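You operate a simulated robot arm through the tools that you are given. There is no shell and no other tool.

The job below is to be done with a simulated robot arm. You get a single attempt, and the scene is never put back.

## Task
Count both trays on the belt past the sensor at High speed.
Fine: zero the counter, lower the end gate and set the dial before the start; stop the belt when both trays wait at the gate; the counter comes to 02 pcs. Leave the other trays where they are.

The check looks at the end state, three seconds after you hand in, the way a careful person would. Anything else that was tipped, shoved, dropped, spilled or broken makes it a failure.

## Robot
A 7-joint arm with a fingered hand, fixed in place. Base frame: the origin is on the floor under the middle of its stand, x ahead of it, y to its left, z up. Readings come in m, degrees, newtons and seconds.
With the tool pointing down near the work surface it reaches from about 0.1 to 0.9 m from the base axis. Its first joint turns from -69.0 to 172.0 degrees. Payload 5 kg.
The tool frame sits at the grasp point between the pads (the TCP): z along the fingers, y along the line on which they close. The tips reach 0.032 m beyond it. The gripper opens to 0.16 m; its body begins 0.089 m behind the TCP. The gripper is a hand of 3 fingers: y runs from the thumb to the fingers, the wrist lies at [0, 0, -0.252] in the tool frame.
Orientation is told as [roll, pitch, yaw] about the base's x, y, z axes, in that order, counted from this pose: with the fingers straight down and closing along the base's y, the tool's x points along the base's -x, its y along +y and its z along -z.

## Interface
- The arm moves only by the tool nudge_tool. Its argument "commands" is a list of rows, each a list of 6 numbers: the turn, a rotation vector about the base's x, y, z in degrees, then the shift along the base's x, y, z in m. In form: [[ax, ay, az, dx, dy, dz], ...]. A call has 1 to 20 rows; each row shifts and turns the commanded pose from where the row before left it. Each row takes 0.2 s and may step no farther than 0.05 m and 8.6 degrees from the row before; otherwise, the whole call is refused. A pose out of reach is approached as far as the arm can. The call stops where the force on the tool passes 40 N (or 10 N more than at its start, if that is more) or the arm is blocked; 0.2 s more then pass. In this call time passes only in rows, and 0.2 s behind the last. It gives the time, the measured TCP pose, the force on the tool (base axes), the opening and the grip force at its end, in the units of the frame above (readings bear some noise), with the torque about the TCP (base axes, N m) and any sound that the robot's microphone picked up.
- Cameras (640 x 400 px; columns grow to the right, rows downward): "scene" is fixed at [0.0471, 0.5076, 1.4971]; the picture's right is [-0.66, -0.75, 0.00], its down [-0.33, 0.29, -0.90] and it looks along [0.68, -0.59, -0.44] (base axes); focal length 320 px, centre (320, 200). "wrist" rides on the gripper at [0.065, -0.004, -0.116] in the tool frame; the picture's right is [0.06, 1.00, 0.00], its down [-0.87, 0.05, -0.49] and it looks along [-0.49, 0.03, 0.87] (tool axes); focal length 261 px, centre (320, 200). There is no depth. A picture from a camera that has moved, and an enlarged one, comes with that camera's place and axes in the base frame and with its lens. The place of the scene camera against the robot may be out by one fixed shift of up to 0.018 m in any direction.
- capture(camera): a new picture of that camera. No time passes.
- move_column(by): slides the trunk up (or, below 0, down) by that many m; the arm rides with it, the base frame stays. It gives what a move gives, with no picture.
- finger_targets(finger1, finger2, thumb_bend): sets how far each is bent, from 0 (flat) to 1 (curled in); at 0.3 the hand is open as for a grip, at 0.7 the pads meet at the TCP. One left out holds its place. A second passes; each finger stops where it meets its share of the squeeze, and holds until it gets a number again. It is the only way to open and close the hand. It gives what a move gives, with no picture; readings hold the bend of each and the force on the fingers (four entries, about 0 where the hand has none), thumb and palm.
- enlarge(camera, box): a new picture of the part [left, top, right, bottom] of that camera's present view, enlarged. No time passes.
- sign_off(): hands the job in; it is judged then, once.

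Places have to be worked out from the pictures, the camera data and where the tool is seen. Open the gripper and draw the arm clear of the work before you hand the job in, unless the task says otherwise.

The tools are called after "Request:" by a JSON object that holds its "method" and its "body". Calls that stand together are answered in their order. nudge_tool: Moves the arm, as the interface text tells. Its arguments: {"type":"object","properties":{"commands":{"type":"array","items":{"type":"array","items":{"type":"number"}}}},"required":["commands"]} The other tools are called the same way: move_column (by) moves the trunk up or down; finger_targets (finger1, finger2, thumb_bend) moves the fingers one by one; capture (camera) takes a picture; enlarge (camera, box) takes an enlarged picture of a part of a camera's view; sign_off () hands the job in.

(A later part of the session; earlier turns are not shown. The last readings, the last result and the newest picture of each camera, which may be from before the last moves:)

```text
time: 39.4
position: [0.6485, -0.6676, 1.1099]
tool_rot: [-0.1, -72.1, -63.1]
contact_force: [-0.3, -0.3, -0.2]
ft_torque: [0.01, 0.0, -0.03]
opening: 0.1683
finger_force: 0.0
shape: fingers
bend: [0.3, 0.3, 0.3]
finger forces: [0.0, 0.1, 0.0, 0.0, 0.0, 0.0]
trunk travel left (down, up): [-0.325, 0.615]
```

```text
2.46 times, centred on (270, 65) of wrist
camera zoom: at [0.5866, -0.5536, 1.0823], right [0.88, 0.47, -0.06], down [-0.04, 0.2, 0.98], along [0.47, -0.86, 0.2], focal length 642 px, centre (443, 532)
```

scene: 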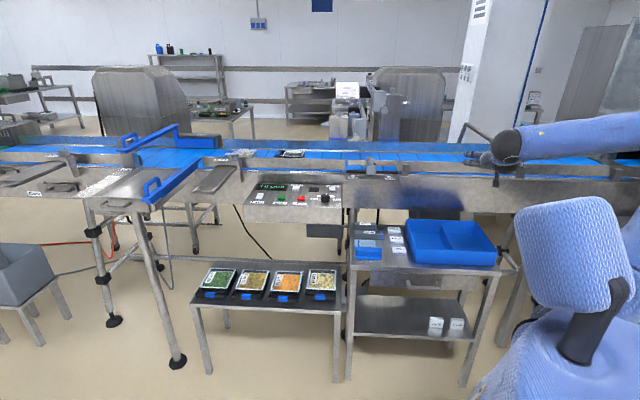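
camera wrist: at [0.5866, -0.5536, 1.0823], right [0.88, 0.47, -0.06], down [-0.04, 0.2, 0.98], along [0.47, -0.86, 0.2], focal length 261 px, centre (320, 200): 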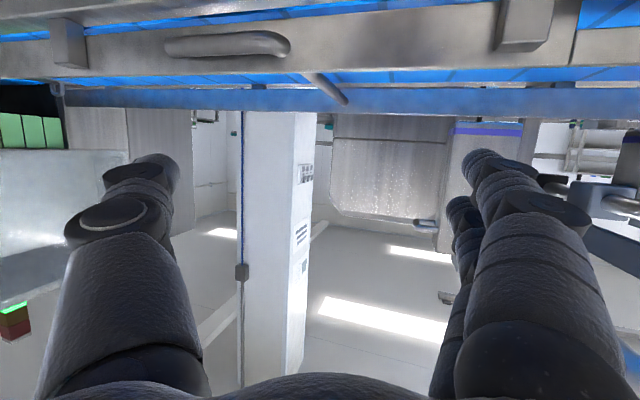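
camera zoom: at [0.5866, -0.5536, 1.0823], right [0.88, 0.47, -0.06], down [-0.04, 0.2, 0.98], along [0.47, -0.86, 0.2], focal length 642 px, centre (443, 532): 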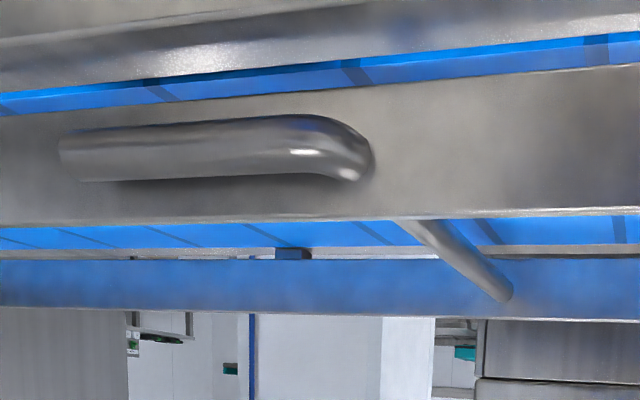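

The crossbar spans the belt; the gate is down. Now I travel back toward the panel at a safe height, yawing and reducing the tilt for pressing Zero.

Request:
{"method": "nudge_tool", "body": {"commands": [[0, 0, 0, 0.0, 0.04, 0.02], [0, 0, 8, 0.005, 0.045, 0.01], [0, 0, 8, 0.01, 0.045, 0.01], [0, 0, 8, 0.015, 0.045, 0.01], [0, 0, 8, 0.015, 0.045, 0.01], [0, 0, 8, 0.015, 0.04, 0.0], [2.73, 6.44, 0, 0.015, 0.03, 0.0], [2.73, 6.44, 0, 0.015, 0.03, 0.0], [2.73, 6.44, 0, 0.01, 0.02, 0.0], [2.73, 6.44, 0, 0.01, 0.02, 0.0]]}}

Request:
{"method": "finger_targets", "body": {"finger1": 0.7, "finger2": 0.7, "thumb_bend": 0.7}}

Request:
{"method": "capture", "body": {"camera": "wrist"}}

Request:
{"method": "capture", "body": {"camera": "scene"}}

```text
time: 41.6
position: [0.7621, -0.3273, 1.1683]
tool_rot: [-0.2, -44.0, -23.2]
contact_force: [1.1, 0.5, 0.1]
ft_torque: [0.0, 0.01, -0.04]
opening: 0.1686
finger_force: 0.0
shape: fingers
bend: [0.3, 0.3, 0.3]
finger forces: [0.0, 0.0, 0.0, 0.0, 0.0, 0.0]
out of reach, approached as far as the arm can: row 1
trunk travel left (down, up): [-0.325, 0.615]
```

```text
time: 42.6
position: [0.7613, -0.3249, 1.1692]
tool_rot: [-0.2, -44.1, -23.0]
contact_force: [-0.1, -0.1, -0.1]
ft_torque: [-0.02, 0.0, -0.03]
opening: 0.0129
finger_force: 0.1
shape: fingers
bend: [0.7, 0.7, 0.7]
finger forces: [0.0, 0.1, 0.1, 0.1, 0.1, 0.1]
trunk travel left (down, up): [-0.325, 0.615]
```

```text
taken
camera wrist: at [0.6422, -0.28, 1.2056], right [0.35, 0.94, -0.05], down [0.28, -0.06, 0.96], along [0.89, -0.35, -0.28], focal length 261 px, centre (320, 200)
```

wrist: 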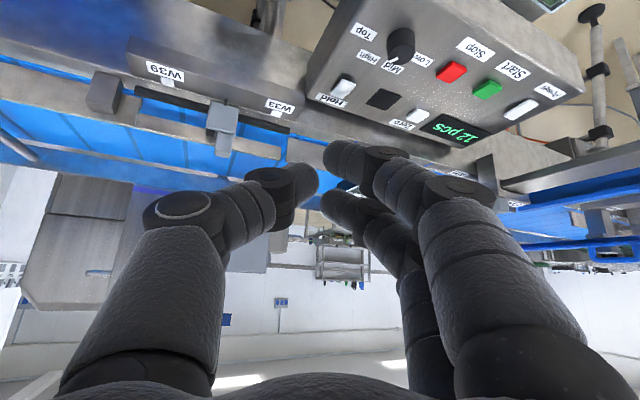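

```text
taken
```

scene: 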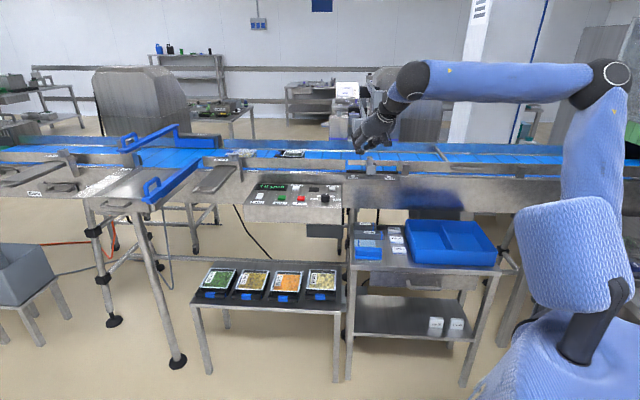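

Fingers are closed into a compact pointer, finger1's tip being the lowest. I enlarge the panel from here to recheck Zero and the dial.

Request:
{"method": "enlarge", "body": {"camera": "wrist", "box": [310, 10, 590, 180]}}

Request:
{"method": "enlarge", "body": {"camera": "scene", "box": [240, 170, 350, 220]}}

```text
2.29 times, centred on (450, 95) of wrist
camera zoom: at [0.6422, -0.28, 1.2056], right [0.35, 0.94, -0.05], down [0.28, -0.06, 0.96], along [0.89, -0.35, -0.28], focal length 596 px, centre (23, 440)
```

zoom: 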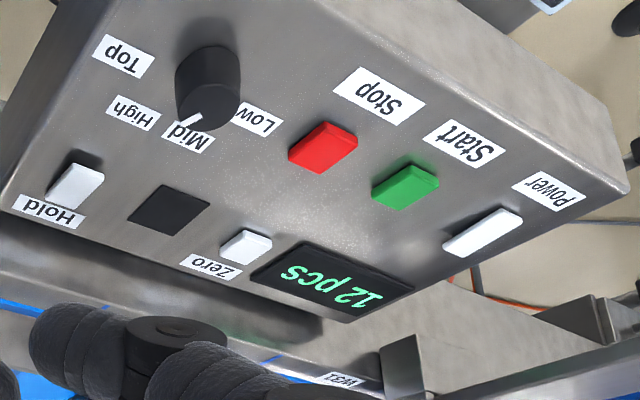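

```text
5.82 times, centred on (295, 195) of scene
camera zoom: at [0.0471, 0.5076, 1.4971], right [-0.66, -0.75, 0.0], down [-0.33, 0.29, -0.9], along [0.68, -0.59, -0.44], focal length 1865 px, centre (466, 229)
```

zoom: 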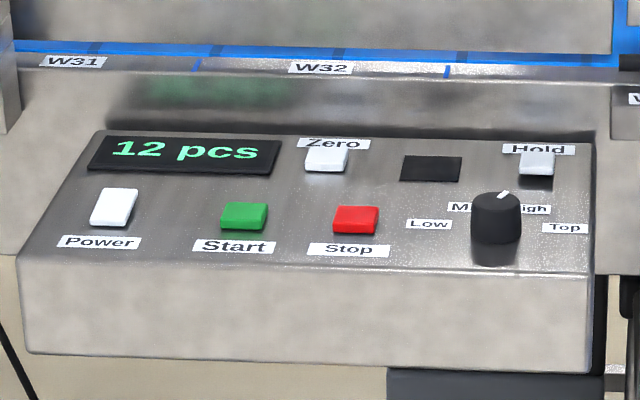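

Zero re-triangulates to about (1.084,-0.270) with top ≈0.918. I move to a hover ~5 cm above it.

Request:
{"method": "nudge_tool", "body": {"commands": [[0, 0, 0, 0.0394, 0.0059, -0.01], [0, 0, 0, 0.0394, 0.0059, -0.01], [0, 0, 0, 0.0394, 0.0059, -0.015], [0, 0, 0, 0.0394, 0.0059, -0.015], [0, 0, 0, 0.0394, 0.0059, -0.02], [0, 0, 0, 0.0394, 0.0059, -0.02], [0, 0, 0, 0.0394, 0.0059, -0.02], [0, 0, 0, 0.0394, 0.0059, -0.029]]}}

Request:
{"method": "capture", "body": {"camera": "wrist"}}

Request:
{"method": "enlarge", "body": {"camera": "scene", "box": [230, 100, 390, 220]}}

```text
time: 44.4
position: [1.0461, -0.3385, 1.0093]
tool_rot: [0.1, -44.3, -22.9]
contact_force: [-0.1, -0.3, 0.8]
ft_torque: [0.05, 0.02, 0.02]
opening: 0.0124
finger_force: 0.3
shape: fingers
bend: [0.7, 0.7, 0.7]
finger forces: [0.0, 0.0, 0.1, 0.0, 0.0, 0.0]
out of reach, approached as far as the arm can: row 5, 6, 7, 8
trunk travel left (down, up): [-0.325, 0.615]
```

```text
taken
camera wrist: at [0.9263, -0.2919, 1.0457], right [0.35, 0.94, -0.04], down [0.28, -0.06, 0.96], along [0.9, -0.35, -0.28], focal length 261 px, centre (320, 200)
```

wrist: 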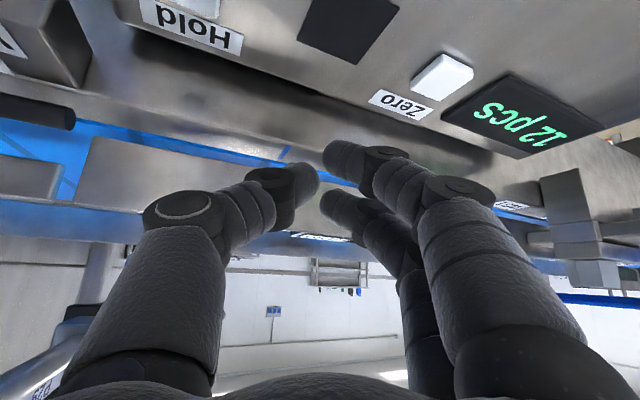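

```text
3.33 times, centred on (310, 160) of scene
camera zoom: at [0.0471, 0.5076, 1.4971], right [-0.66, -0.75, 0.0], down [-0.33, 0.29, -0.9], along [0.68, -0.59, -0.44], focal length 1068 px, centre (353, 333)
```

zoom: 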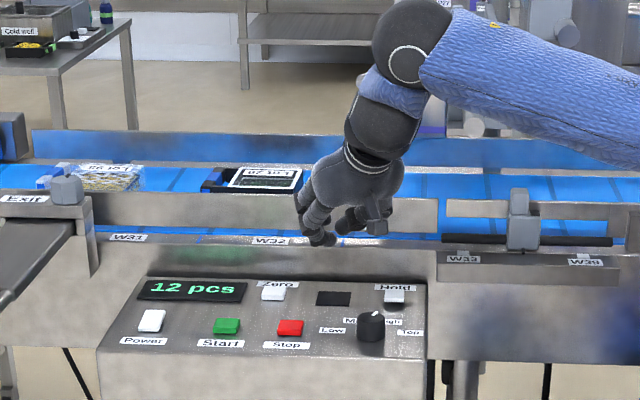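

The arm's limit stopped it at (1.046,-0.339). I lean the tool more (to ~55°) which shortens the needed wrist reach, align the yaw to about -15°, and move to above Zero.

Request:
{"method": "nudge_tool", "body": {"commands": [[-2.14, -5.07, 0, -0.02, 0.01, 0], [-2.14, -5.07, 0, -0.02, 0.01, 0], [0, 0, 4, 0.0335, 0.0205, 0], [0, 0, 4, 0.0335, 0.0205, 0]]}}

Request:
{"method": "capture", "body": {"camera": "wrist"}}

Request:
{"method": "enlarge", "body": {"camera": "scene", "box": [230, 100, 390, 220]}}

```text
time: 45.4
position: [1.0718, -0.2762, 1.0107]
tool_rot: [0.0, -55.1, -15.1]
contact_force: [-0.1, -0.6, 0.4]
ft_torque: [0.0, 0.02, -0.01]
opening: 0.0127
finger_force: 0.1
shape: fingers
bend: [0.7, 0.7, 0.7]
finger forces: [0.0, 0.0, 0.0, 0.1, 0.0, 0.0]
trunk travel left (down, up): [-0.325, 0.615]
```

```text
taken
camera wrist: at [0.9426, -0.2449, 1.021], right [0.23, 0.97, -0.05], down [0.1, 0.03, 0.99], along [0.97, -0.23, -0.1], focal length 261 px, centre (320, 200)
```

wrist: 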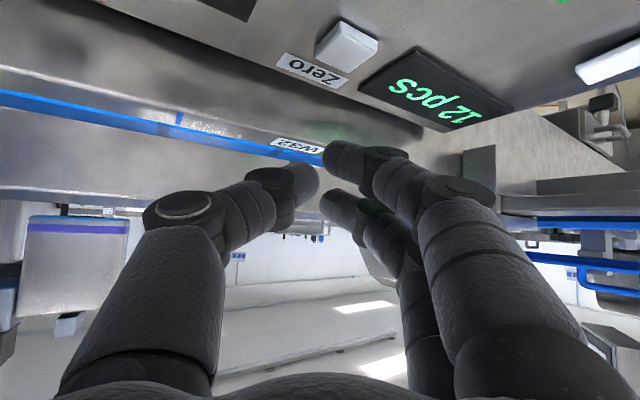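

```text
3.33 times, centred on (310, 160) of scene
camera zoom: at [0.0471, 0.5076, 1.4971], right [-0.66, -0.75, 0.0], down [-0.33, 0.29, -0.9], along [0.68, -0.59, -0.44], focal length 1068 px, centre (353, 333)
```

zoom: 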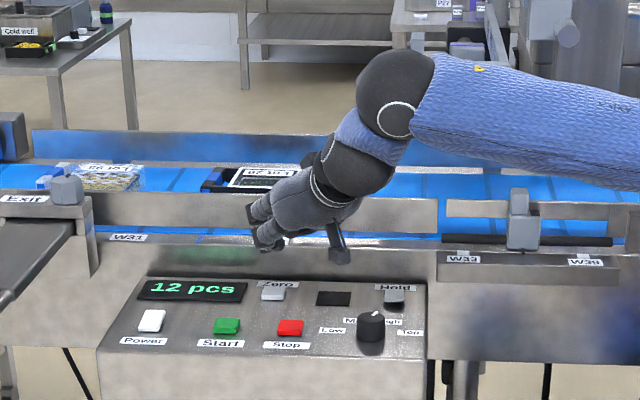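

Good: the tip's predicted contact point (1.083,-0.269) coincides with Zero. I descend in decreasing steps until contact.

Request:
{"method": "nudge_tool", "body": {"commands": [[0, 0, 0, 0, 0, -0.02], [0, 0, 0, 0, 0, -0.015], [0, 0, 0, 0, 0, -0.01]]}}

Request:
{"method": "capture", "body": {"camera": "wrist"}}

Request:
{"method": "enlarge", "body": {"camera": "scene", "box": [250, 150, 350, 215]}}

```text
time: 46.2
position: [1.0716, -0.2763, 0.9659]
tool_rot: [-0.1, -55.2, -15.1]
contact_force: [0.3, -0.3, 0.6]
ft_torque: [-0.01, 0.0, 0.0]
opening: 0.0122
finger_force: 0.0
shape: fingers
bend: [0.7, 0.7, 0.7]
finger forces: [0.0, 0.0, 0.0, 0.1, 0.0, 0.1]
trunk travel left (down, up): [-0.325, 0.615]
```

```text
taken
camera wrist: at [0.942, -0.2451, 0.9769], right [0.23, 0.97, -0.05], down [0.1, 0.03, 0.99], along [0.97, -0.23, -0.1], focal length 261 px, centre (320, 200)
```

wrist: 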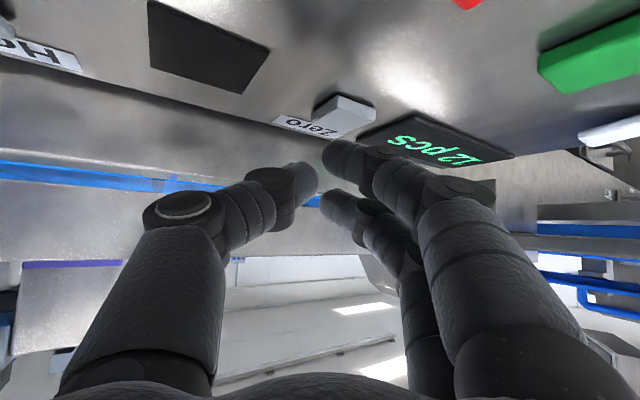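

```text
6.15 times, centred on (300, 182) of scene
camera zoom: at [0.0471, 0.5076, 1.4971], right [-0.66, -0.75, 0.0], down [-0.33, 0.29, -0.9], along [0.68, -0.59, -0.44], focal length 1972 px, centre (443, 308)
```

zoom: 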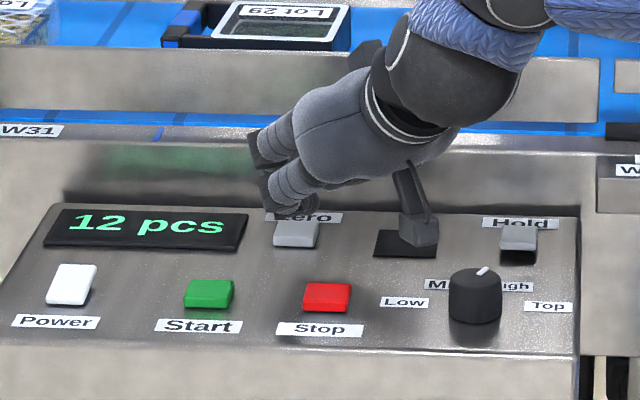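

The tip is just over the far-left part of Zero; I shift ~6 mm back toward the button's middle and go down in 3 mm steps.

Request:
{"method": "nudge_tool", "body": {"commands": [[0, 0, 0, -0.006, -0.002, -0.003], [0, 0, 0, 0, 0, -0.004], [0, 0, 0, 0, 0, -0.003], [0, 0, 0, 0, 0, -0.003]]}}

Request:
{"method": "enlarge", "body": {"camera": "wrist", "box": [240, 60, 480, 210]}}

Request:
{"method": "enlarge", "body": {"camera": "scene", "box": [250, 150, 350, 215]}}

```text
time: 47.2
position: [1.065, -0.2783, 0.9517]
tool_rot: [-0.1, -55.0, -15.1]
contact_force: [0.0, 0.8, 0.3]
ft_torque: [-0.01, -0.01, 0.0]
opening: 0.0124
finger_force: 0.0
shape: fingers
bend: [0.7, 0.7, 0.7]
finger forces: [0.0, 0.1, 0.0, 0.1, 0.0, 0.0]
trunk travel left (down, up): [-0.325, 0.615]
```

```text
2.67 times, centred on (360, 135) of wrist
camera zoom: at [0.9358, -0.2466, 0.9639], right [0.23, 0.97, -0.05], down [0.1, 0.03, 0.99], along [0.97, -0.23, -0.1], focal length 695 px, centre (213, 373)
```

zoom: 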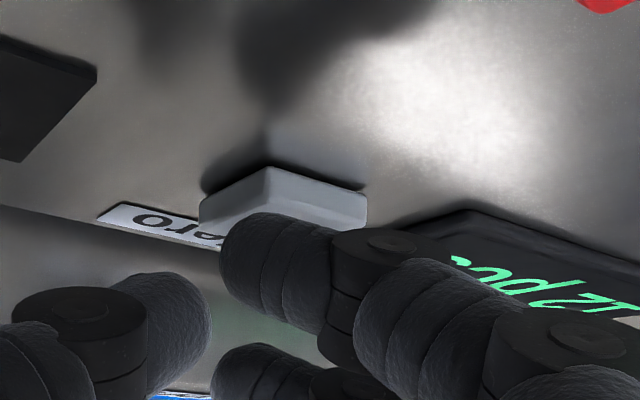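

```text
6.15 times, centred on (300, 182) of scene
camera zoom: at [0.0471, 0.5076, 1.4971], right [-0.66, -0.75, 0.0], down [-0.33, 0.29, -0.9], along [0.68, -0.59, -0.44], focal length 1972 px, centre (443, 308)
```

zoom: 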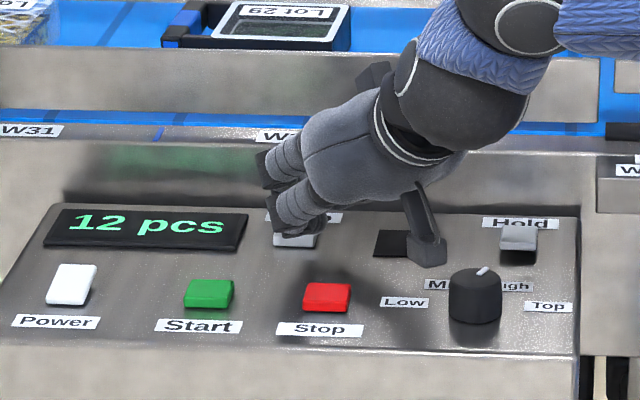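

No contact yet, the fingertip is right over Zero. Continue down in 2.5 mm steps.

Request:
{"method": "nudge_tool", "body": {"commands": [[0, 0, 0, 0, 0, -0.0025], [0, 0, 0, 0, 0, -0.0025], [0, 0, 0, 0, 0, -0.0025]]}}

Request:
{"method": "enlarge", "body": {"camera": "scene", "box": [250, 150, 350, 215]}}

```text
time: 48.0
position: [1.0651, -0.2765, 0.9453]
tool_rot: [-0.1, -55.2, -15.1]
contact_force: [0.7, -0.6, 4.0]
ft_torque: [-0.03, -0.14, -0.02]
opening: 0.012
finger_force: 2.3
shape: fingers
bend: [0.7, 0.7, 0.7]
finger forces: [4.1, 0.1, 0.0, 0.0, 0.1, 0.1]
trunk travel left (down, up): [-0.325, 0.615]
heard: click
```

```text
6.15 times, centred on (300, 182) of scene
camera zoom: at [0.0471, 0.5076, 1.4971], right [-0.66, -0.75, 0.0], down [-0.33, 0.29, -0.9], along [0.68, -0.59, -0.44], focal length 1972 px, centre (443, 308)
```

zoom: 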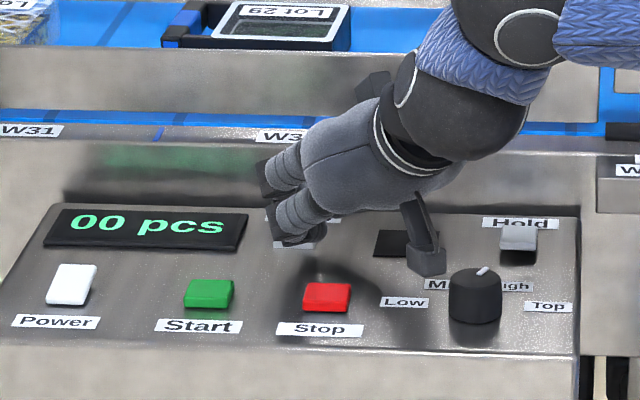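

A click was heard and the counter shows 00. I lift off and move to a hover above Start, then check the dial and gate once more before starting.

Request:
{"method": "nudge_tool", "body": {"commands": [[0, 0, 0, 0, 0, 0.015], [0, 0, 0, 0, 0, 0.03], [0, 0, 0, -0.012, 0.035, 0.0], [0, 0, 0, -0.012, 0.035, 0.0], [0, 0, 0, -0.011, 0.031, 0.0]]}}

Request:
{"method": "capture", "body": {"camera": "scene"}}

Request:
{"method": "capture", "body": {"camera": "wrist"}}

Request:
{"method": "enlarge", "body": {"camera": "scene", "box": [250, 150, 350, 215]}}

Request:
{"method": "enlarge", "body": {"camera": "scene", "box": [340, 120, 520, 210]}}

```text
time: 49.2
position: [1.0574, -0.2538, 0.9905]
tool_rot: [-0.1, -55.2, -15.1]
contact_force: [-0.6, 0.3, 0.4]
ft_torque: [0.02, 0.01, 0.02]
opening: 0.0123
finger_force: 0.0
shape: fingers
bend: [0.7, 0.7, 0.7]
finger forces: [0.0, 0.0, 0.0, 0.0, 0.1, 0.1]
out of reach, approached as far as the arm can: row 3, 4, 5
trunk travel left (down, up): [-0.325, 0.615]
```

```text
taken
```

scene: 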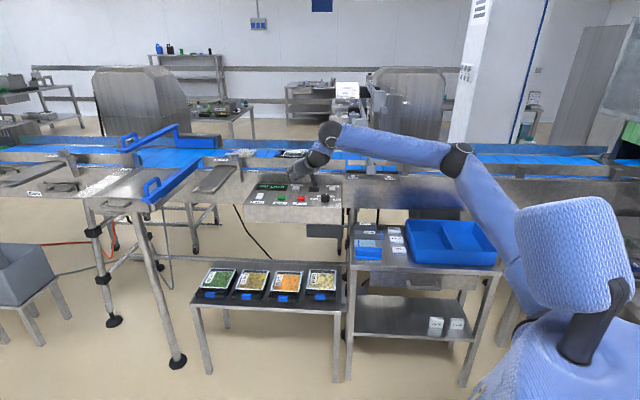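

```text
taken
camera wrist: at [0.9285, -0.2233, 1.0018], right [0.23, 0.97, -0.05], down [0.1, 0.03, 0.99], along [0.97, -0.23, -0.1], focal length 261 px, centre (320, 200)
```

wrist: 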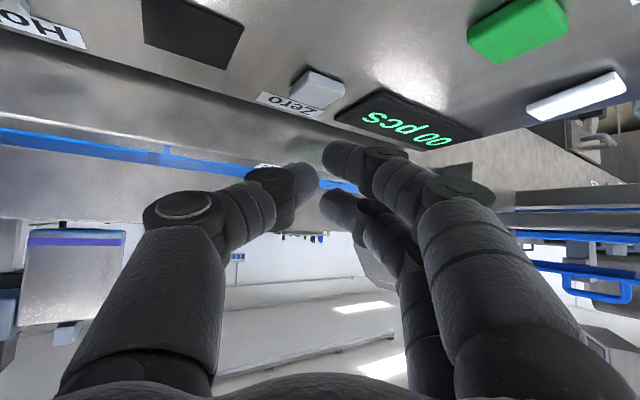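

```text
6.15 times, centred on (300, 182) of scene
camera zoom: at [0.0471, 0.5076, 1.4971], right [-0.66, -0.75, 0.0], down [-0.33, 0.29, -0.9], along [0.68, -0.59, -0.44], focal length 1972 px, centre (443, 308)
```

zoom: 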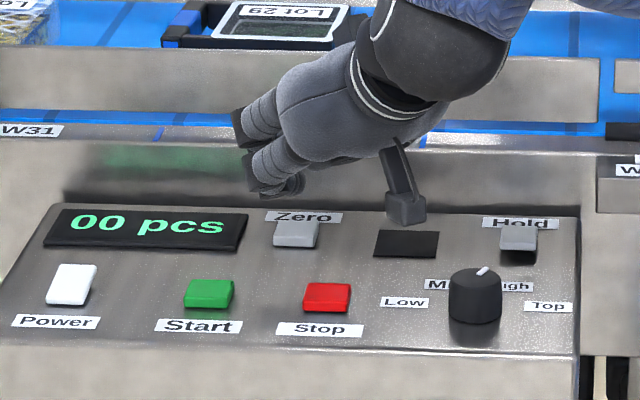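

```text
3.56 times, centred on (430, 165) of scene
camera zoom: at [0.0471, 0.5076, 1.4971], right [-0.66, -0.75, 0.0], down [-0.33, 0.29, -0.9], along [0.68, -0.59, -0.44], focal length 1140 px, centre (-71, 324)
```

zoom: 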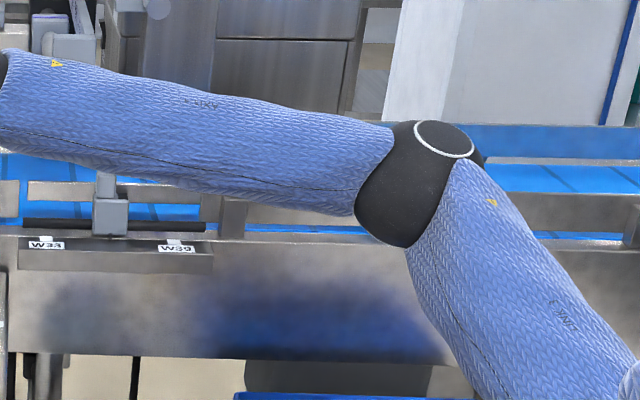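

The counter reads 00, the dial shows High, but sideways motion here hit a reach limit. I pull back and up a bit, then shift sideways and go forward again to above Start.

Request:
{"method": "nudge_tool", "body": {"commands": [[0, 0, 0, -0.035, 0.01, 0.01], [0, 0, 0, -0.035, 0.01, 0.01], [0, 0, 0, -0.035, 0.01, 0.01], [0, 0, 0, -0.02, 0.03, 0.0], [0, 0, 0, 0, 0.03, 0.0]]}}

Request:
{"method": "capture", "body": {"camera": "scene"}}

Request:
{"method": "capture", "body": {"camera": "wrist"}}

```text
time: 50.4
position: [0.9251, -0.1924, 1.0159]
tool_rot: [0.4, -55.2, -15.0]
contact_force: [-0.8, 0.4, 0.0]
ft_torque: [-0.03, -0.02, -0.05]
opening: 0.0122
finger_force: 0.0
shape: fingers
bend: [0.7, 0.7, 0.7]
finger forces: [0.0, 0.0, 0.0, 0.0, 0.0, 0.0]
out of reach, approached as far as the arm can: row 4, 5
trunk travel left (down, up): [-0.325, 0.615]
```

```text
taken
```

scene: 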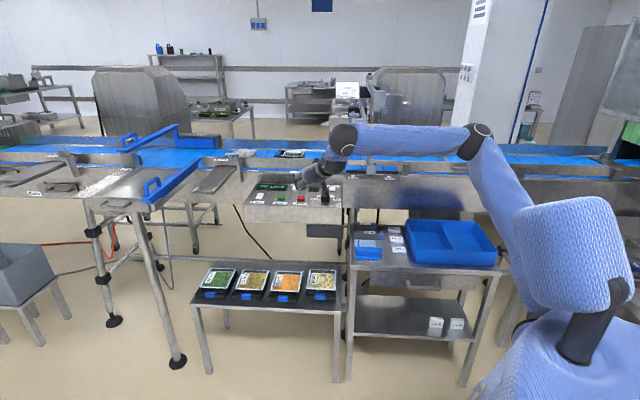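

```text
taken
camera wrist: at [0.7949, -0.1622, 1.0271], right [0.22, 0.97, -0.05], down [0.1, 0.02, 0.99], along [0.97, -0.22, -0.09], focal length 261 px, centre (320, 200)
```

wrist: 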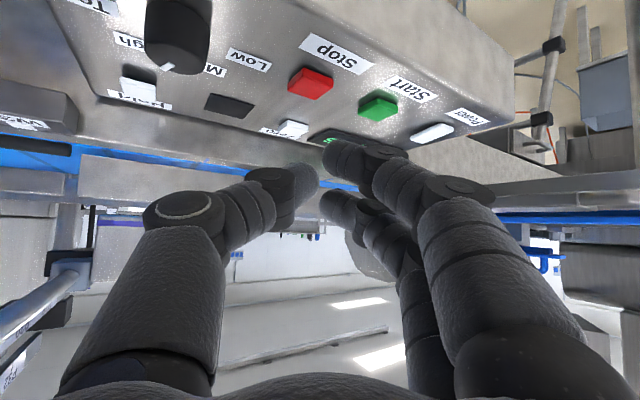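

Still limited with this yaw, so I rotate the yaw toward the arm's own azimuth (+10°) and then move forward to above Start.

Request:
{"method": "nudge_tool", "body": {"commands": [[0, 0, 5, 0, 0.0, 0.0], [0, 0, 5, 0, 0.01, 0.0], [0, 0, 0, 0.03, 0.005, 0.0], [0, 0, 0, 0.03, 0, -0.005]]}}

Request:
{"method": "capture", "body": {"camera": "wrist"}}

Request:
{"method": "enlarge", "body": {"camera": "scene", "box": [250, 150, 350, 215]}}

```text
time: 51.4
position: [0.9848, -0.1776, 1.0098]
tool_rot: [-0.1, -55.1, -5.1]
contact_force: [0.5, 0.0, 0.6]
ft_torque: [0.0, 0.04, -0.01]
opening: 0.0121
finger_force: 0.0
shape: fingers
bend: [0.7, 0.7, 0.7]
finger forces: [0.1, 0.0, 0.0, 0.0, 0.0, 0.1]
trunk travel left (down, up): [-0.325, 0.615]
```

```text
taken
camera wrist: at [0.8519, -0.1694, 1.0214], right [0.05, 1.0, -0.05], down [0.1, 0.05, 0.99], along [0.99, -0.06, -0.1], focal length 261 px, centre (320, 200)
```

wrist: 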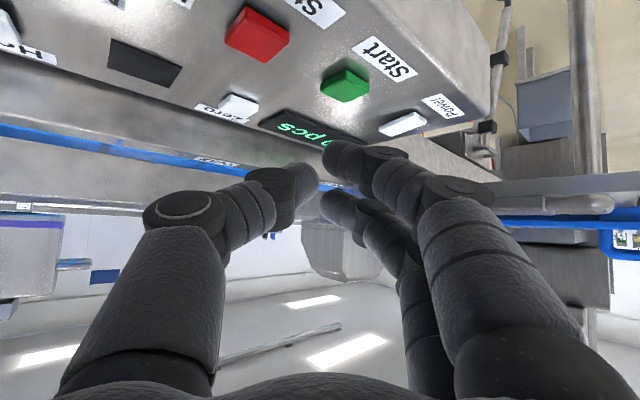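

```text
6.15 times, centred on (300, 182) of scene
camera zoom: at [0.0471, 0.5076, 1.4971], right [-0.66, -0.75, 0.0], down [-0.33, 0.29, -0.9], along [0.68, -0.59, -0.44], focal length 1972 px, centre (443, 308)
```

zoom: 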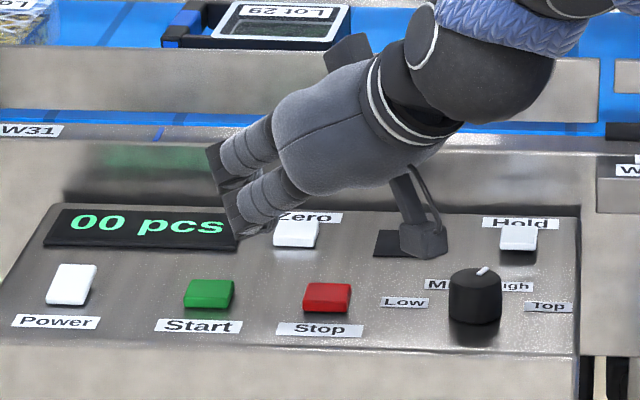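

In reach now. I move over Start and down to ~1.5 cm above it.

Request:
{"method": "nudge_tool", "body": {"commands": [[0, 0, 0, 0.023, 0, -0.015], [0, 0, 0, 0.023, 0, -0.02], [0, 0, 0, 0, 0, -0.012]]}}

Request:
{"method": "enlarge", "body": {"camera": "wrist", "box": [240, 60, 480, 210]}}

Request:
{"method": "enlarge", "body": {"camera": "scene", "box": [250, 150, 350, 215]}}

```text
time: 52.2
position: [1.0296, -0.1772, 0.9643]
tool_rot: [-0.2, -55.2, -5.0]
contact_force: [0.7, 0.8, 0.5]
ft_torque: [-0.01, 0.03, -0.03]
opening: 0.0121
finger_force: 0.0
shape: fingers
bend: [0.7, 0.7, 0.7]
finger forces: [0.0, 0.0, 0.0, 0.1, 0.2, 0.0]
trunk travel left (down, up): [-0.325, 0.615]
```

```text
2.67 times, centred on (360, 135) of wrist
camera zoom: at [0.8981, -0.168, 0.9753], right [0.05, 1.0, -0.05], down [0.1, 0.05, 0.99], along [0.99, -0.06, -0.09], focal length 695 px, centre (213, 373)
```

zoom: 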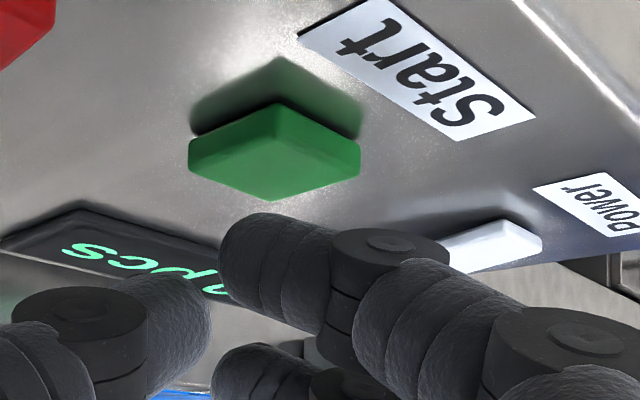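

```text
6.15 times, centred on (300, 182) of scene
camera zoom: at [0.0471, 0.5076, 1.4971], right [-0.66, -0.75, 0.0], down [-0.33, 0.29, -0.9], along [0.68, -0.59, -0.44], focal length 1972 px, centre (443, 308)
```

zoom: 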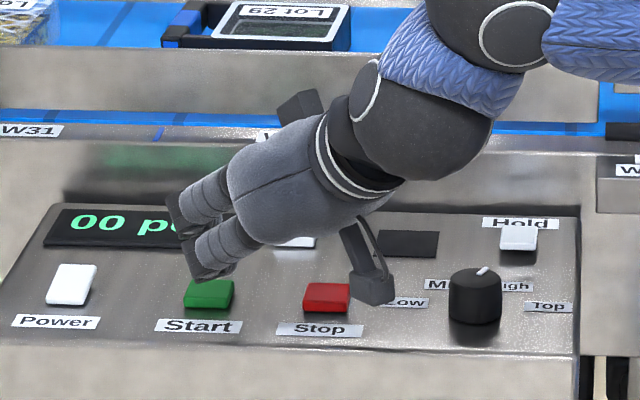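

The fingertip is right over Start; counter 00, dial High, gate down. I press Start with a short down-up stroke.

Request:
{"method": "nudge_tool", "body": {"commands": [[0, 0, 0, 0, 0, -0.008], [0, 0, 0, 0, 0, -0.006], [0, 0, 0, 0, 0, -0.004], [0, 0, 0, 0, 0, -0.003], [0, 0, 0, 0, 0, 0.02], [0, 0, 0, 0, 0, 0.02]]}}

Request:
{"method": "capture", "body": {"camera": "scene"}}

Request:
{"method": "enlarge", "body": {"camera": "scene", "box": [200, 120, 420, 220]}}

```text
time: 53.6
position: [1.0322, -0.1783, 0.9805]
tool_rot: [-0.2, -55.1, -5.0]
contact_force: [-0.2, -0.5, 1.3]
ft_torque: [-0.03, 0.0, 0.0]
opening: 0.0124
finger_force: 0.1
shape: fingers
bend: [0.7, 0.7, 0.7]
finger forces: [0.0, 0.0, 0.0, 0.0, 0.0, 0.1]
trunk travel left (down, up): [-0.325, 0.615]
heard: click
```

```text
taken
```

scene: 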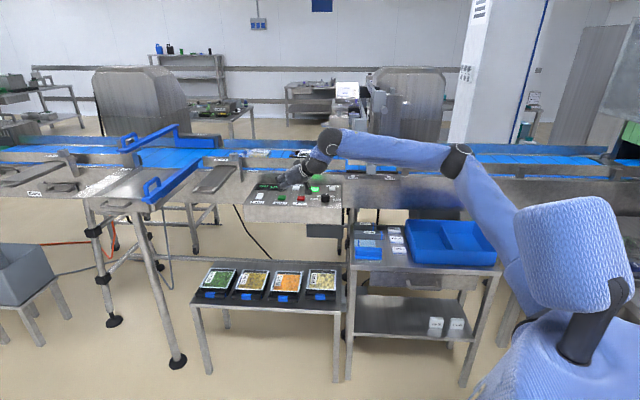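

```text
2.91 times, centred on (310, 170) of scene
camera zoom: at [0.0471, 0.5076, 1.4971], right [-0.66, -0.75, 0.0], down [-0.33, 0.29, -0.9], along [0.68, -0.59, -0.44], focal length 932 px, centre (349, 287)
```

zoom: 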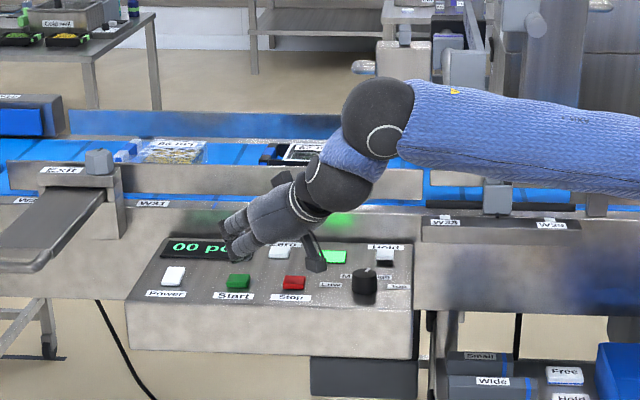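

Start registered: the indicator turned green and the trays are moving toward the sensor. I move the hand to a hover over Stop while they travel.

Request:
{"method": "nudge_tool", "body": {"commands": [[0, 0, 0, -0.02, -0.018, 0.01], [0, 0, 0, -0.017, -0.018, 0.0], [0, 0, 0, -0.015, -0.018, 0.0]]}}

Request:
{"method": "capture", "body": {"camera": "scene"}}

Request:
{"method": "enlarge", "body": {"camera": "scene", "box": [220, 120, 540, 220]}}

Request:
{"method": "capture", "body": {"camera": "wrist"}}

```text
time: 54.4
position: [0.9813, -0.2334, 0.9934]
tool_rot: [-0.1, -55.1, -5.1]
contact_force: [-0.8, 0.1, -0.4]
ft_torque: [0.01, -0.02, -0.01]
opening: 0.0122
finger_force: 0.1
shape: fingers
bend: [0.7, 0.7, 0.7]
finger forces: [0.1, 0.0, 0.1, 0.0, 0.1, 0.0]
trunk travel left (down, up): [-0.325, 0.615]
```

```text
taken
```

scene: 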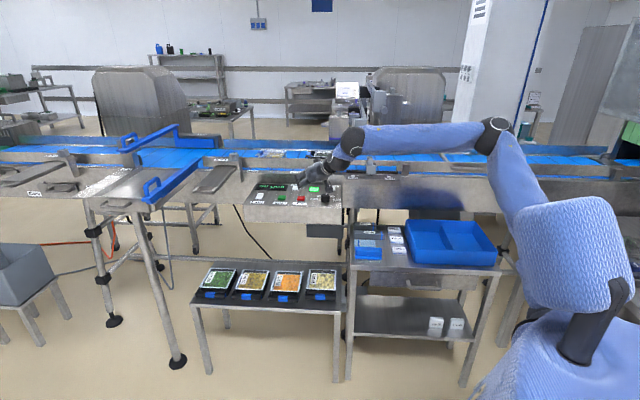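

```text
2.00 times, centred on (380, 170) of scene
camera zoom: at [0.0471, 0.5076, 1.4971], right [-0.66, -0.75, 0.0], down [-0.33, 0.29, -0.9], along [0.68, -0.59, -0.44], focal length 641 px, centre (200, 260)
```

zoom: 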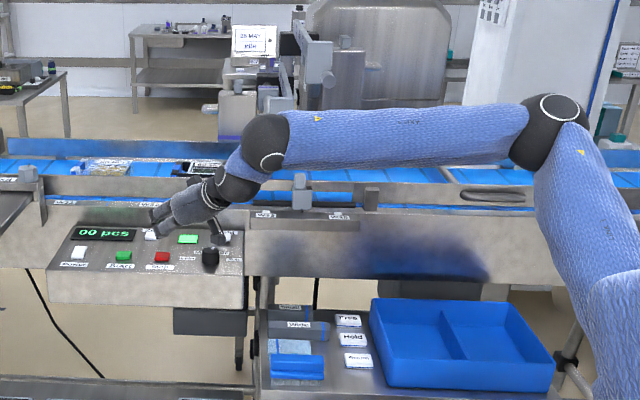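

```text
taken
camera wrist: at [0.8471, -0.2235, 1.0041], right [0.05, 1.0, -0.05], down [0.1, 0.05, 0.99], along [0.99, -0.06, -0.1], focal length 261 px, centre (320, 200)
```

wrist: 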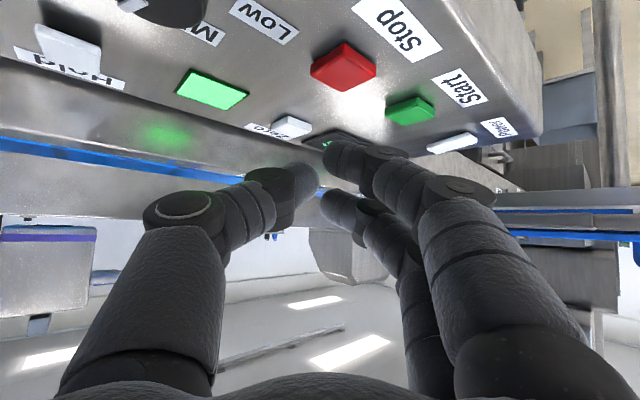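

The belt moves at roughly 0.09 m/s and Stop is below the fingertip. I wait in place in small time slices and watch the trays and counter.

Request:
{"method": "nudge_tool", "body": {"commands": [[0, 0, 0, 0, 0, 0], [0, 0, 0, 0, 0, 0], [0, 0, 0, 0, 0, 0], [0, 0, 0, 0, 0, 0], [0, 0, 0, 0, 0, 0], [0, 0, 0, 0, 0, 0], [0, 0, 0, 0, 0, 0], [0, 0, 0, 0, 0, 0], [0, 0, 0, 0, 0, 0], [0, 0, 0, 0, 0, 0]]}}

Request:
{"method": "enlarge", "body": {"camera": "scene", "box": [220, 120, 540, 220]}}

```text
time: 56.6
position: [0.9797, -0.2308, 0.9918]
tool_rot: [-0.1, -55.2, -5.0]
contact_force: [-0.3, 0.4, -0.5]
ft_torque: [0.02, -0.01, -0.02]
opening: 0.0123
finger_force: 0.0
shape: fingers
bend: [0.7, 0.7, 0.7]
finger forces: [0.0, 0.0, 0.0, 0.0, 0.0, 0.0]
trunk travel left (down, up): [-0.325, 0.615]
```

```text
2.00 times, centred on (380, 170) of scene
camera zoom: at [0.0471, 0.5076, 1.4971], right [-0.66, -0.75, 0.0], down [-0.33, 0.29, -0.9], along [0.68, -0.59, -0.44], focal length 641 px, centre (200, 260)
```

zoom: 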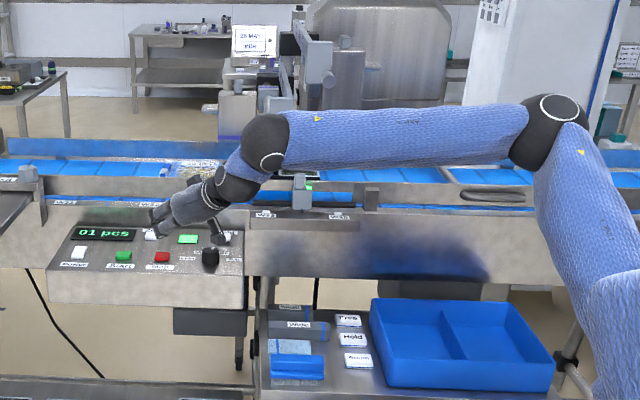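

The first tray has been counted (01). I keep waiting.

Request:
{"method": "nudge_tool", "body": {"commands": [[0, 0, 0, 0, 0, 0], [0, 0, 0, 0, 0, 0], [0, 0, 0, 0, 0, 0], [0, 0, 0, 0, 0, 0], [0, 0, 0, 0, 0, 0], [0, 0, 0, 0, 0, 0], [0, 0, 0, 0, 0, 0], [0, 0, 0, 0, 0, 0], [0, 0, 0, 0, 0, 0], [0, 0, 0, 0, 0, 0]]}}

Request:
{"method": "enlarge", "body": {"camera": "scene", "box": [220, 120, 540, 220]}}

```text
time: 58.8
position: [0.98, -0.2319, 0.9926]
tool_rot: [-0.1, -55.0, -5.1]
contact_force: [0.5, 0.5, -0.4]
ft_torque: [0.05, -0.05, -0.02]
opening: 0.0124
finger_force: 0.0
shape: fingers
bend: [0.7, 0.7, 0.7]
finger forces: [0.1, 0.0, 0.1, 0.0, 0.1, 0.1]
trunk travel left (down, up): [-0.325, 0.615]
```

```text
2.00 times, centred on (380, 170) of scene
camera zoom: at [0.0471, 0.5076, 1.4971], right [-0.66, -0.75, 0.0], down [-0.33, 0.29, -0.9], along [0.68, -0.59, -0.44], focal length 641 px, centre (200, 260)
```

zoom: 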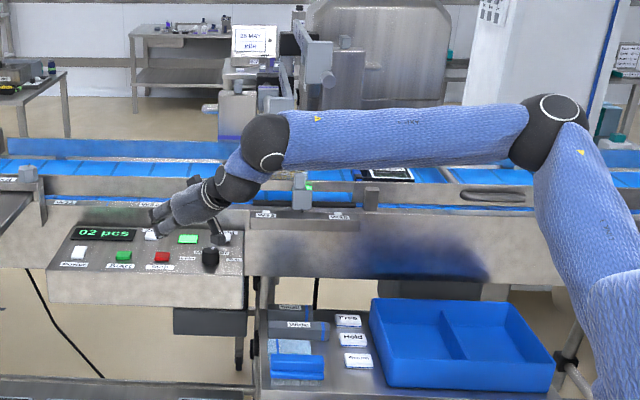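

Counter reads 02 and the first tray approaches the gate. I wait on.

Request:
{"method": "nudge_tool", "body": {"commands": [[0, 0, 0, 0, 0, 0], [0, 0, 0, 0, 0, 0], [0, 0, 0, 0, 0, 0], [0, 0, 0, 0, 0, 0], [0, 0, 0, 0, 0, 0], [0, 0, 0, 0, 0, 0], [0, 0, 0, 0, 0, 0], [0, 0, 0, 0, 0, 0]]}}

Request:
{"method": "enlarge", "body": {"camera": "scene", "box": [220, 120, 540, 220]}}

Request:
{"method": "enlarge", "body": {"camera": "scene", "box": [380, 130, 500, 190]}}

```text
time: 60.6
position: [0.979, -0.2316, 0.9932]
tool_rot: [-0.1, -55.1, -5.1]
contact_force: [0.2, 0.7, -0.6]
ft_torque: [0.0, 0.05, 0.0]
opening: 0.0122
finger_force: 0.2
shape: fingers
bend: [0.7, 0.7, 0.7]
finger forces: [0.0, 0.1, 0.0, 0.1, 0.0, 0.0]
trunk travel left (down, up): [-0.325, 0.615]
```

```text
2.00 times, centred on (380, 170) of scene
camera zoom: at [0.0471, 0.5076, 1.4971], right [-0.66, -0.75, 0.0], down [-0.33, 0.29, -0.9], along [0.68, -0.59, -0.44], focal length 641 px, centre (200, 260)
```

zoom: 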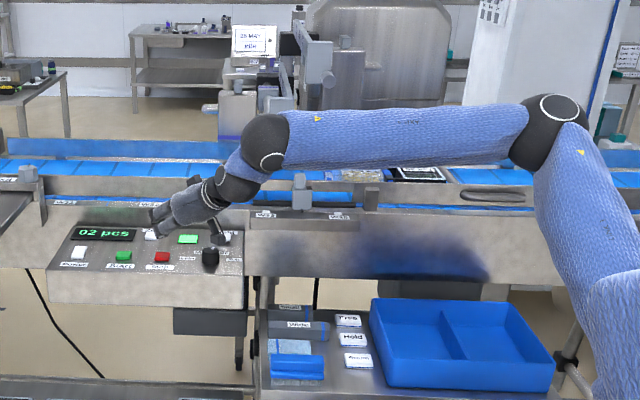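

```text
5.33 times, centred on (440, 160) of scene
camera zoom: at [0.0471, 0.5076, 1.4971], right [-0.66, -0.75, 0.0], down [-0.33, 0.29, -0.9], along [0.68, -0.59, -0.44], focal length 1710 px, centre (-320, 413)
```

zoom: 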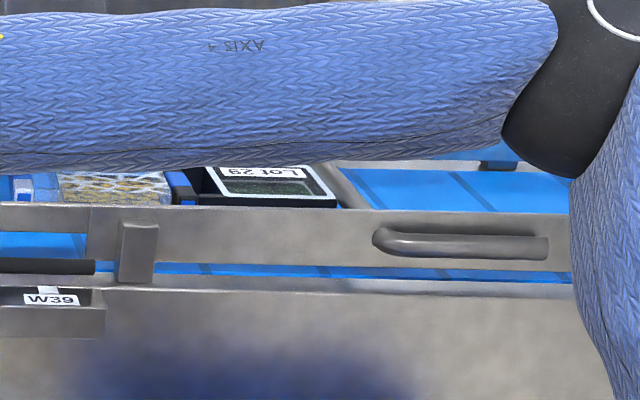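

Tray Lot 29 rests at the crossbar and Lot 95 is right behind it, counter 02. A short extra wait to see that both have stopped.

Request:
{"method": "nudge_tool", "body": {"commands": [[0, 0, 0, 0, 0, 0], [0, 0, 0, 0, 0, 0], [0, 0, 0, 0, 0, -0.01]]}}

Request:
{"method": "enlarge", "body": {"camera": "scene", "box": [380, 130, 500, 190]}}

Request:
{"method": "enlarge", "body": {"camera": "wrist", "box": [240, 20, 480, 200]}}

Request:
{"method": "enlarge", "body": {"camera": "scene", "box": [250, 150, 350, 215]}}

```text
time: 61.4
position: [0.98, -0.2301, 0.9826]
tool_rot: [-0.1, -55.1, -5.1]
contact_force: [0.1, 0.2, 0.2]
ft_torque: [0.01, -0.02, -0.02]
opening: 0.0123
finger_force: 0.0
shape: fingers
bend: [0.7, 0.7, 0.7]
finger forces: [0.0, 0.0, 0.0, 0.0, 0.0, 0.1]
trunk travel left (down, up): [-0.325, 0.615]
```

```text
5.33 times, centred on (440, 160) of scene
camera zoom: at [0.0471, 0.5076, 1.4971], right [-0.66, -0.75, 0.0], down [-0.33, 0.29, -0.9], along [0.68, -0.59, -0.44], focal length 1710 px, centre (-320, 413)
```

zoom: 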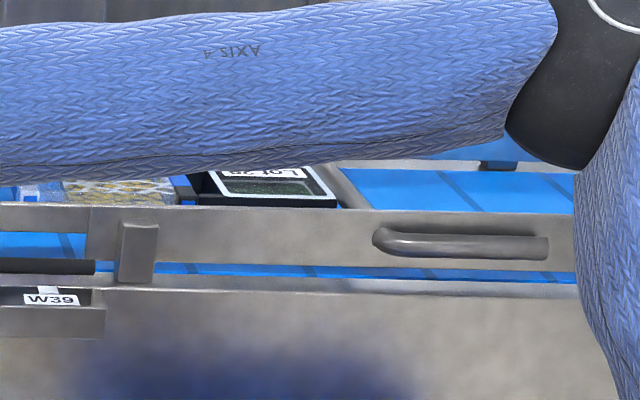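

```text
2.22 times, centred on (360, 110) of wrist
camera zoom: at [0.8472, -0.2228, 0.9942], right [0.05, 1.0, -0.05], down [0.1, 0.05, 0.99], along [0.99, -0.06, -0.09], focal length 579 px, centre (231, 400)
```

zoom: 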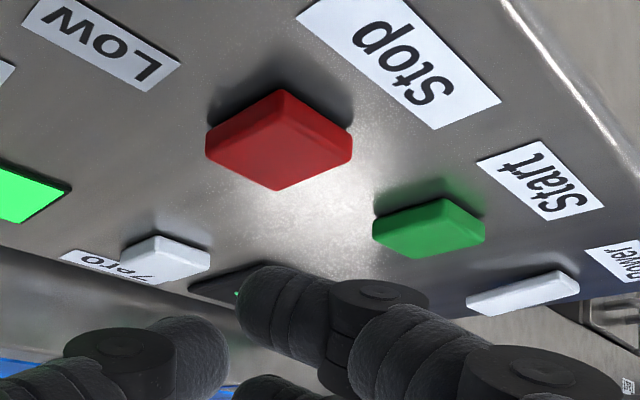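

```text
6.15 times, centred on (300, 182) of scene
camera zoom: at [0.0471, 0.5076, 1.4971], right [-0.66, -0.75, 0.0], down [-0.33, 0.29, -0.9], along [0.68, -0.59, -0.44], focal length 1972 px, centre (443, 308)
```

zoom: 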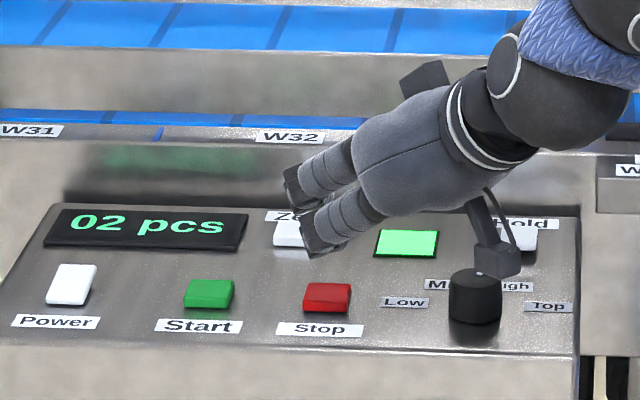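

Both trays are stationary at the gate while the belt still runs; the fingertip is aligned over Stop. I press Stop with a down-up stroke.

Request:
{"method": "nudge_tool", "body": {"commands": [[0, 0, 0, 0, 0, -0.015], [0, 0, 0, 0, 0, -0.01], [0, 0, 0, 0, 0, -0.007], [0, 0, 0, 0, 0, -0.004], [0, 0, 0, 0, 0, -0.0035], [0, 0, 0, 0, 0, 0.02], [0, 0, 0, 0, 0, 0.03]]}}

Request:
{"method": "capture", "body": {"camera": "scene"}}

Request:
{"method": "enlarge", "body": {"camera": "scene", "box": [250, 150, 350, 215]}}

Request:
{"method": "enlarge", "body": {"camera": "scene", "box": [380, 130, 500, 190]}}

```text
time: 63.0
position: [0.9798, -0.2325, 0.9923]
tool_rot: [-0.1, -55.2, -5.1]
contact_force: [0.2, -1.2, 0.0]
ft_torque: [0.0, -0.01, 0.04]
opening: 0.0124
finger_force: 0.1
shape: fingers
bend: [0.7, 0.7, 0.7]
finger forces: [0.0, 0.0, 0.1, 0.0, 0.1, 0.0]
trunk travel left (down, up): [-0.325, 0.615]
heard: click
```

```text
taken
```

scene: 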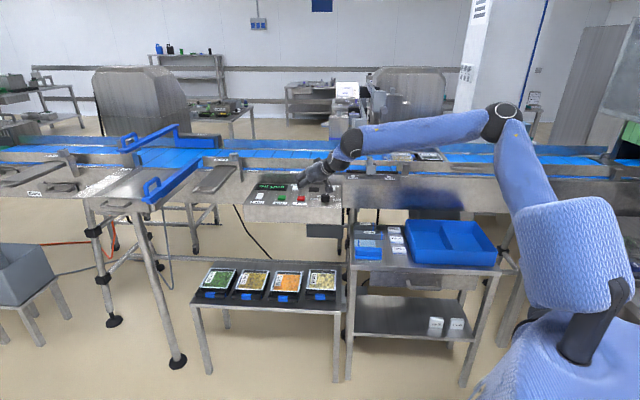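

```text
6.15 times, centred on (300, 182) of scene
camera zoom: at [0.0471, 0.5076, 1.4971], right [-0.66, -0.75, 0.0], down [-0.33, 0.29, -0.9], along [0.68, -0.59, -0.44], focal length 1972 px, centre (443, 308)
```

zoom: 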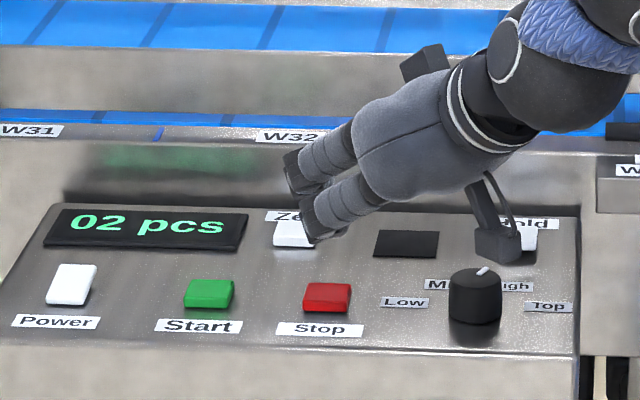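

```text
5.33 times, centred on (440, 160) of scene
camera zoom: at [0.0471, 0.5076, 1.4971], right [-0.66, -0.75, 0.0], down [-0.33, 0.29, -0.9], along [0.68, -0.59, -0.44], focal length 1710 px, centre (-320, 413)
```

zoom: 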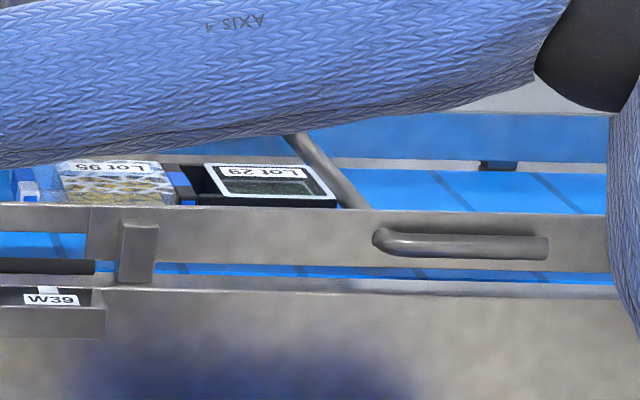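

Stop registered: the lamp is off, counter 02, both trays at the lowered gate. I raise the hand, draw it back clear of the panel, and then open it.

Request:
{"method": "nudge_tool", "body": {"commands": [[0, 0, 0, -0.01, 0, 0.03], [0, 0, 0, -0.02, 0, 0.03], [0, 0, 0, -0.035, 0.0, 0.02], [0, 0, 0, -0.04, 0.0, 0.01], [0, 0, 0, -0.04, 0.0, 0.01], [0, 0, 0, -0.04, 0.0, 0.01], [0, 0, 0, -0.04, 0.0, 0.01], [0, 0, 0, -0.04, 0.0, 0.01], [0, 0, 0, -0.04, 0.0, 0.01]]}}

Request:
{"method": "finger_targets", "body": {"finger1": 0.3, "finger2": 0.3, "thumb_bend": 0.3}}

Request:
{"method": "capture", "body": {"camera": "scene"}}

Request:
{"method": "enlarge", "body": {"camera": "scene", "box": [240, 130, 500, 230]}}

Request:
{"method": "enlarge", "body": {"camera": "scene", "box": [290, 165, 370, 215]}}

```text
time: 65.0
position: [0.6735, -0.2295, 1.1339]
tool_rot: [-0.2, -55.2, -5.0]
contact_force: [0.5, 1.7, 0.3]
ft_torque: [0.0, 0.02, -0.03]
opening: 0.0123
finger_force: 0.0
shape: fingers
bend: [0.7, 0.7, 0.7]
finger forces: [0.0, 0.0, 0.0, 0.0, 0.0, 0.0]
trunk travel left (down, up): [-0.325, 0.615]
```

```text
time: 66.0
position: [0.6724, -0.2288, 1.1326]
tool_rot: [-0.1, -55.2, -5.1]
contact_force: [0.3, 0.6, 0.4]
ft_torque: [-0.01, 0.01, 0.03]
opening: 0.1676
finger_force: 0.1
shape: fingers
bend: [0.3, 0.3, 0.3]
finger forces: [0.0, 0.1, 0.1, 0.1, 0.0, 0.1]
trunk travel left (down, up): [-0.325, 0.615]
```

```text
taken
```

scene: 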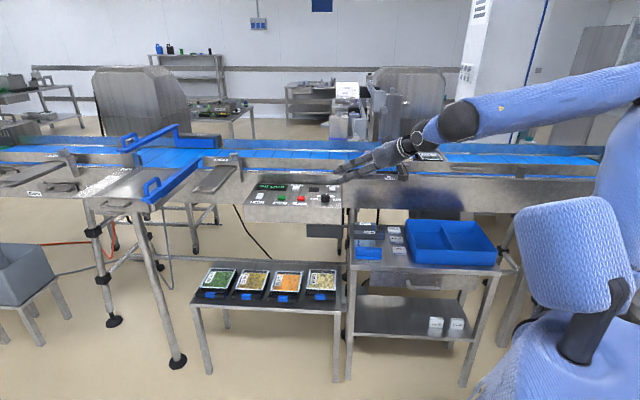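

```text
2.46 times, centred on (370, 180) of scene
camera zoom: at [0.0471, 0.5076, 1.4971], right [-0.66, -0.75, 0.0], down [-0.33, 0.29, -0.9], along [0.68, -0.59, -0.44], focal length 789 px, centre (197, 249)
```

zoom: 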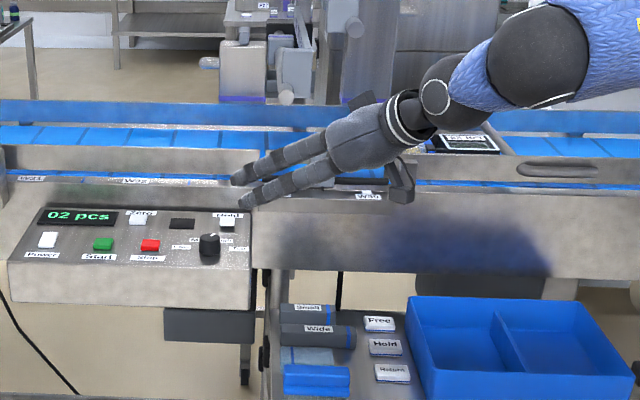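

```text
8.00 times, centred on (330, 190) of scene
camera zoom: at [0.0471, 0.5076, 1.4971], right [-0.66, -0.75, 0.0], down [-0.33, 0.29, -0.9], along [0.68, -0.59, -0.44], focal length 2564 px, centre (240, 280)
```

zoom: 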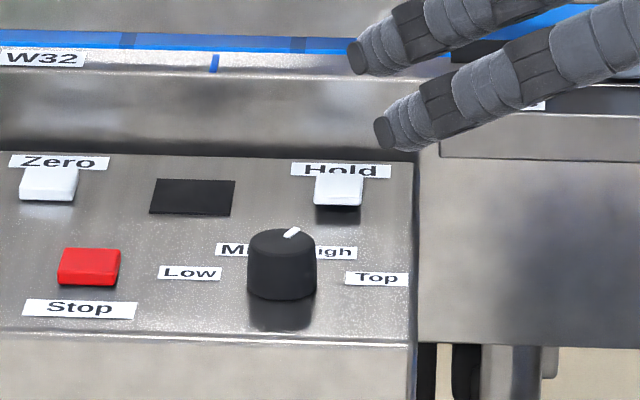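

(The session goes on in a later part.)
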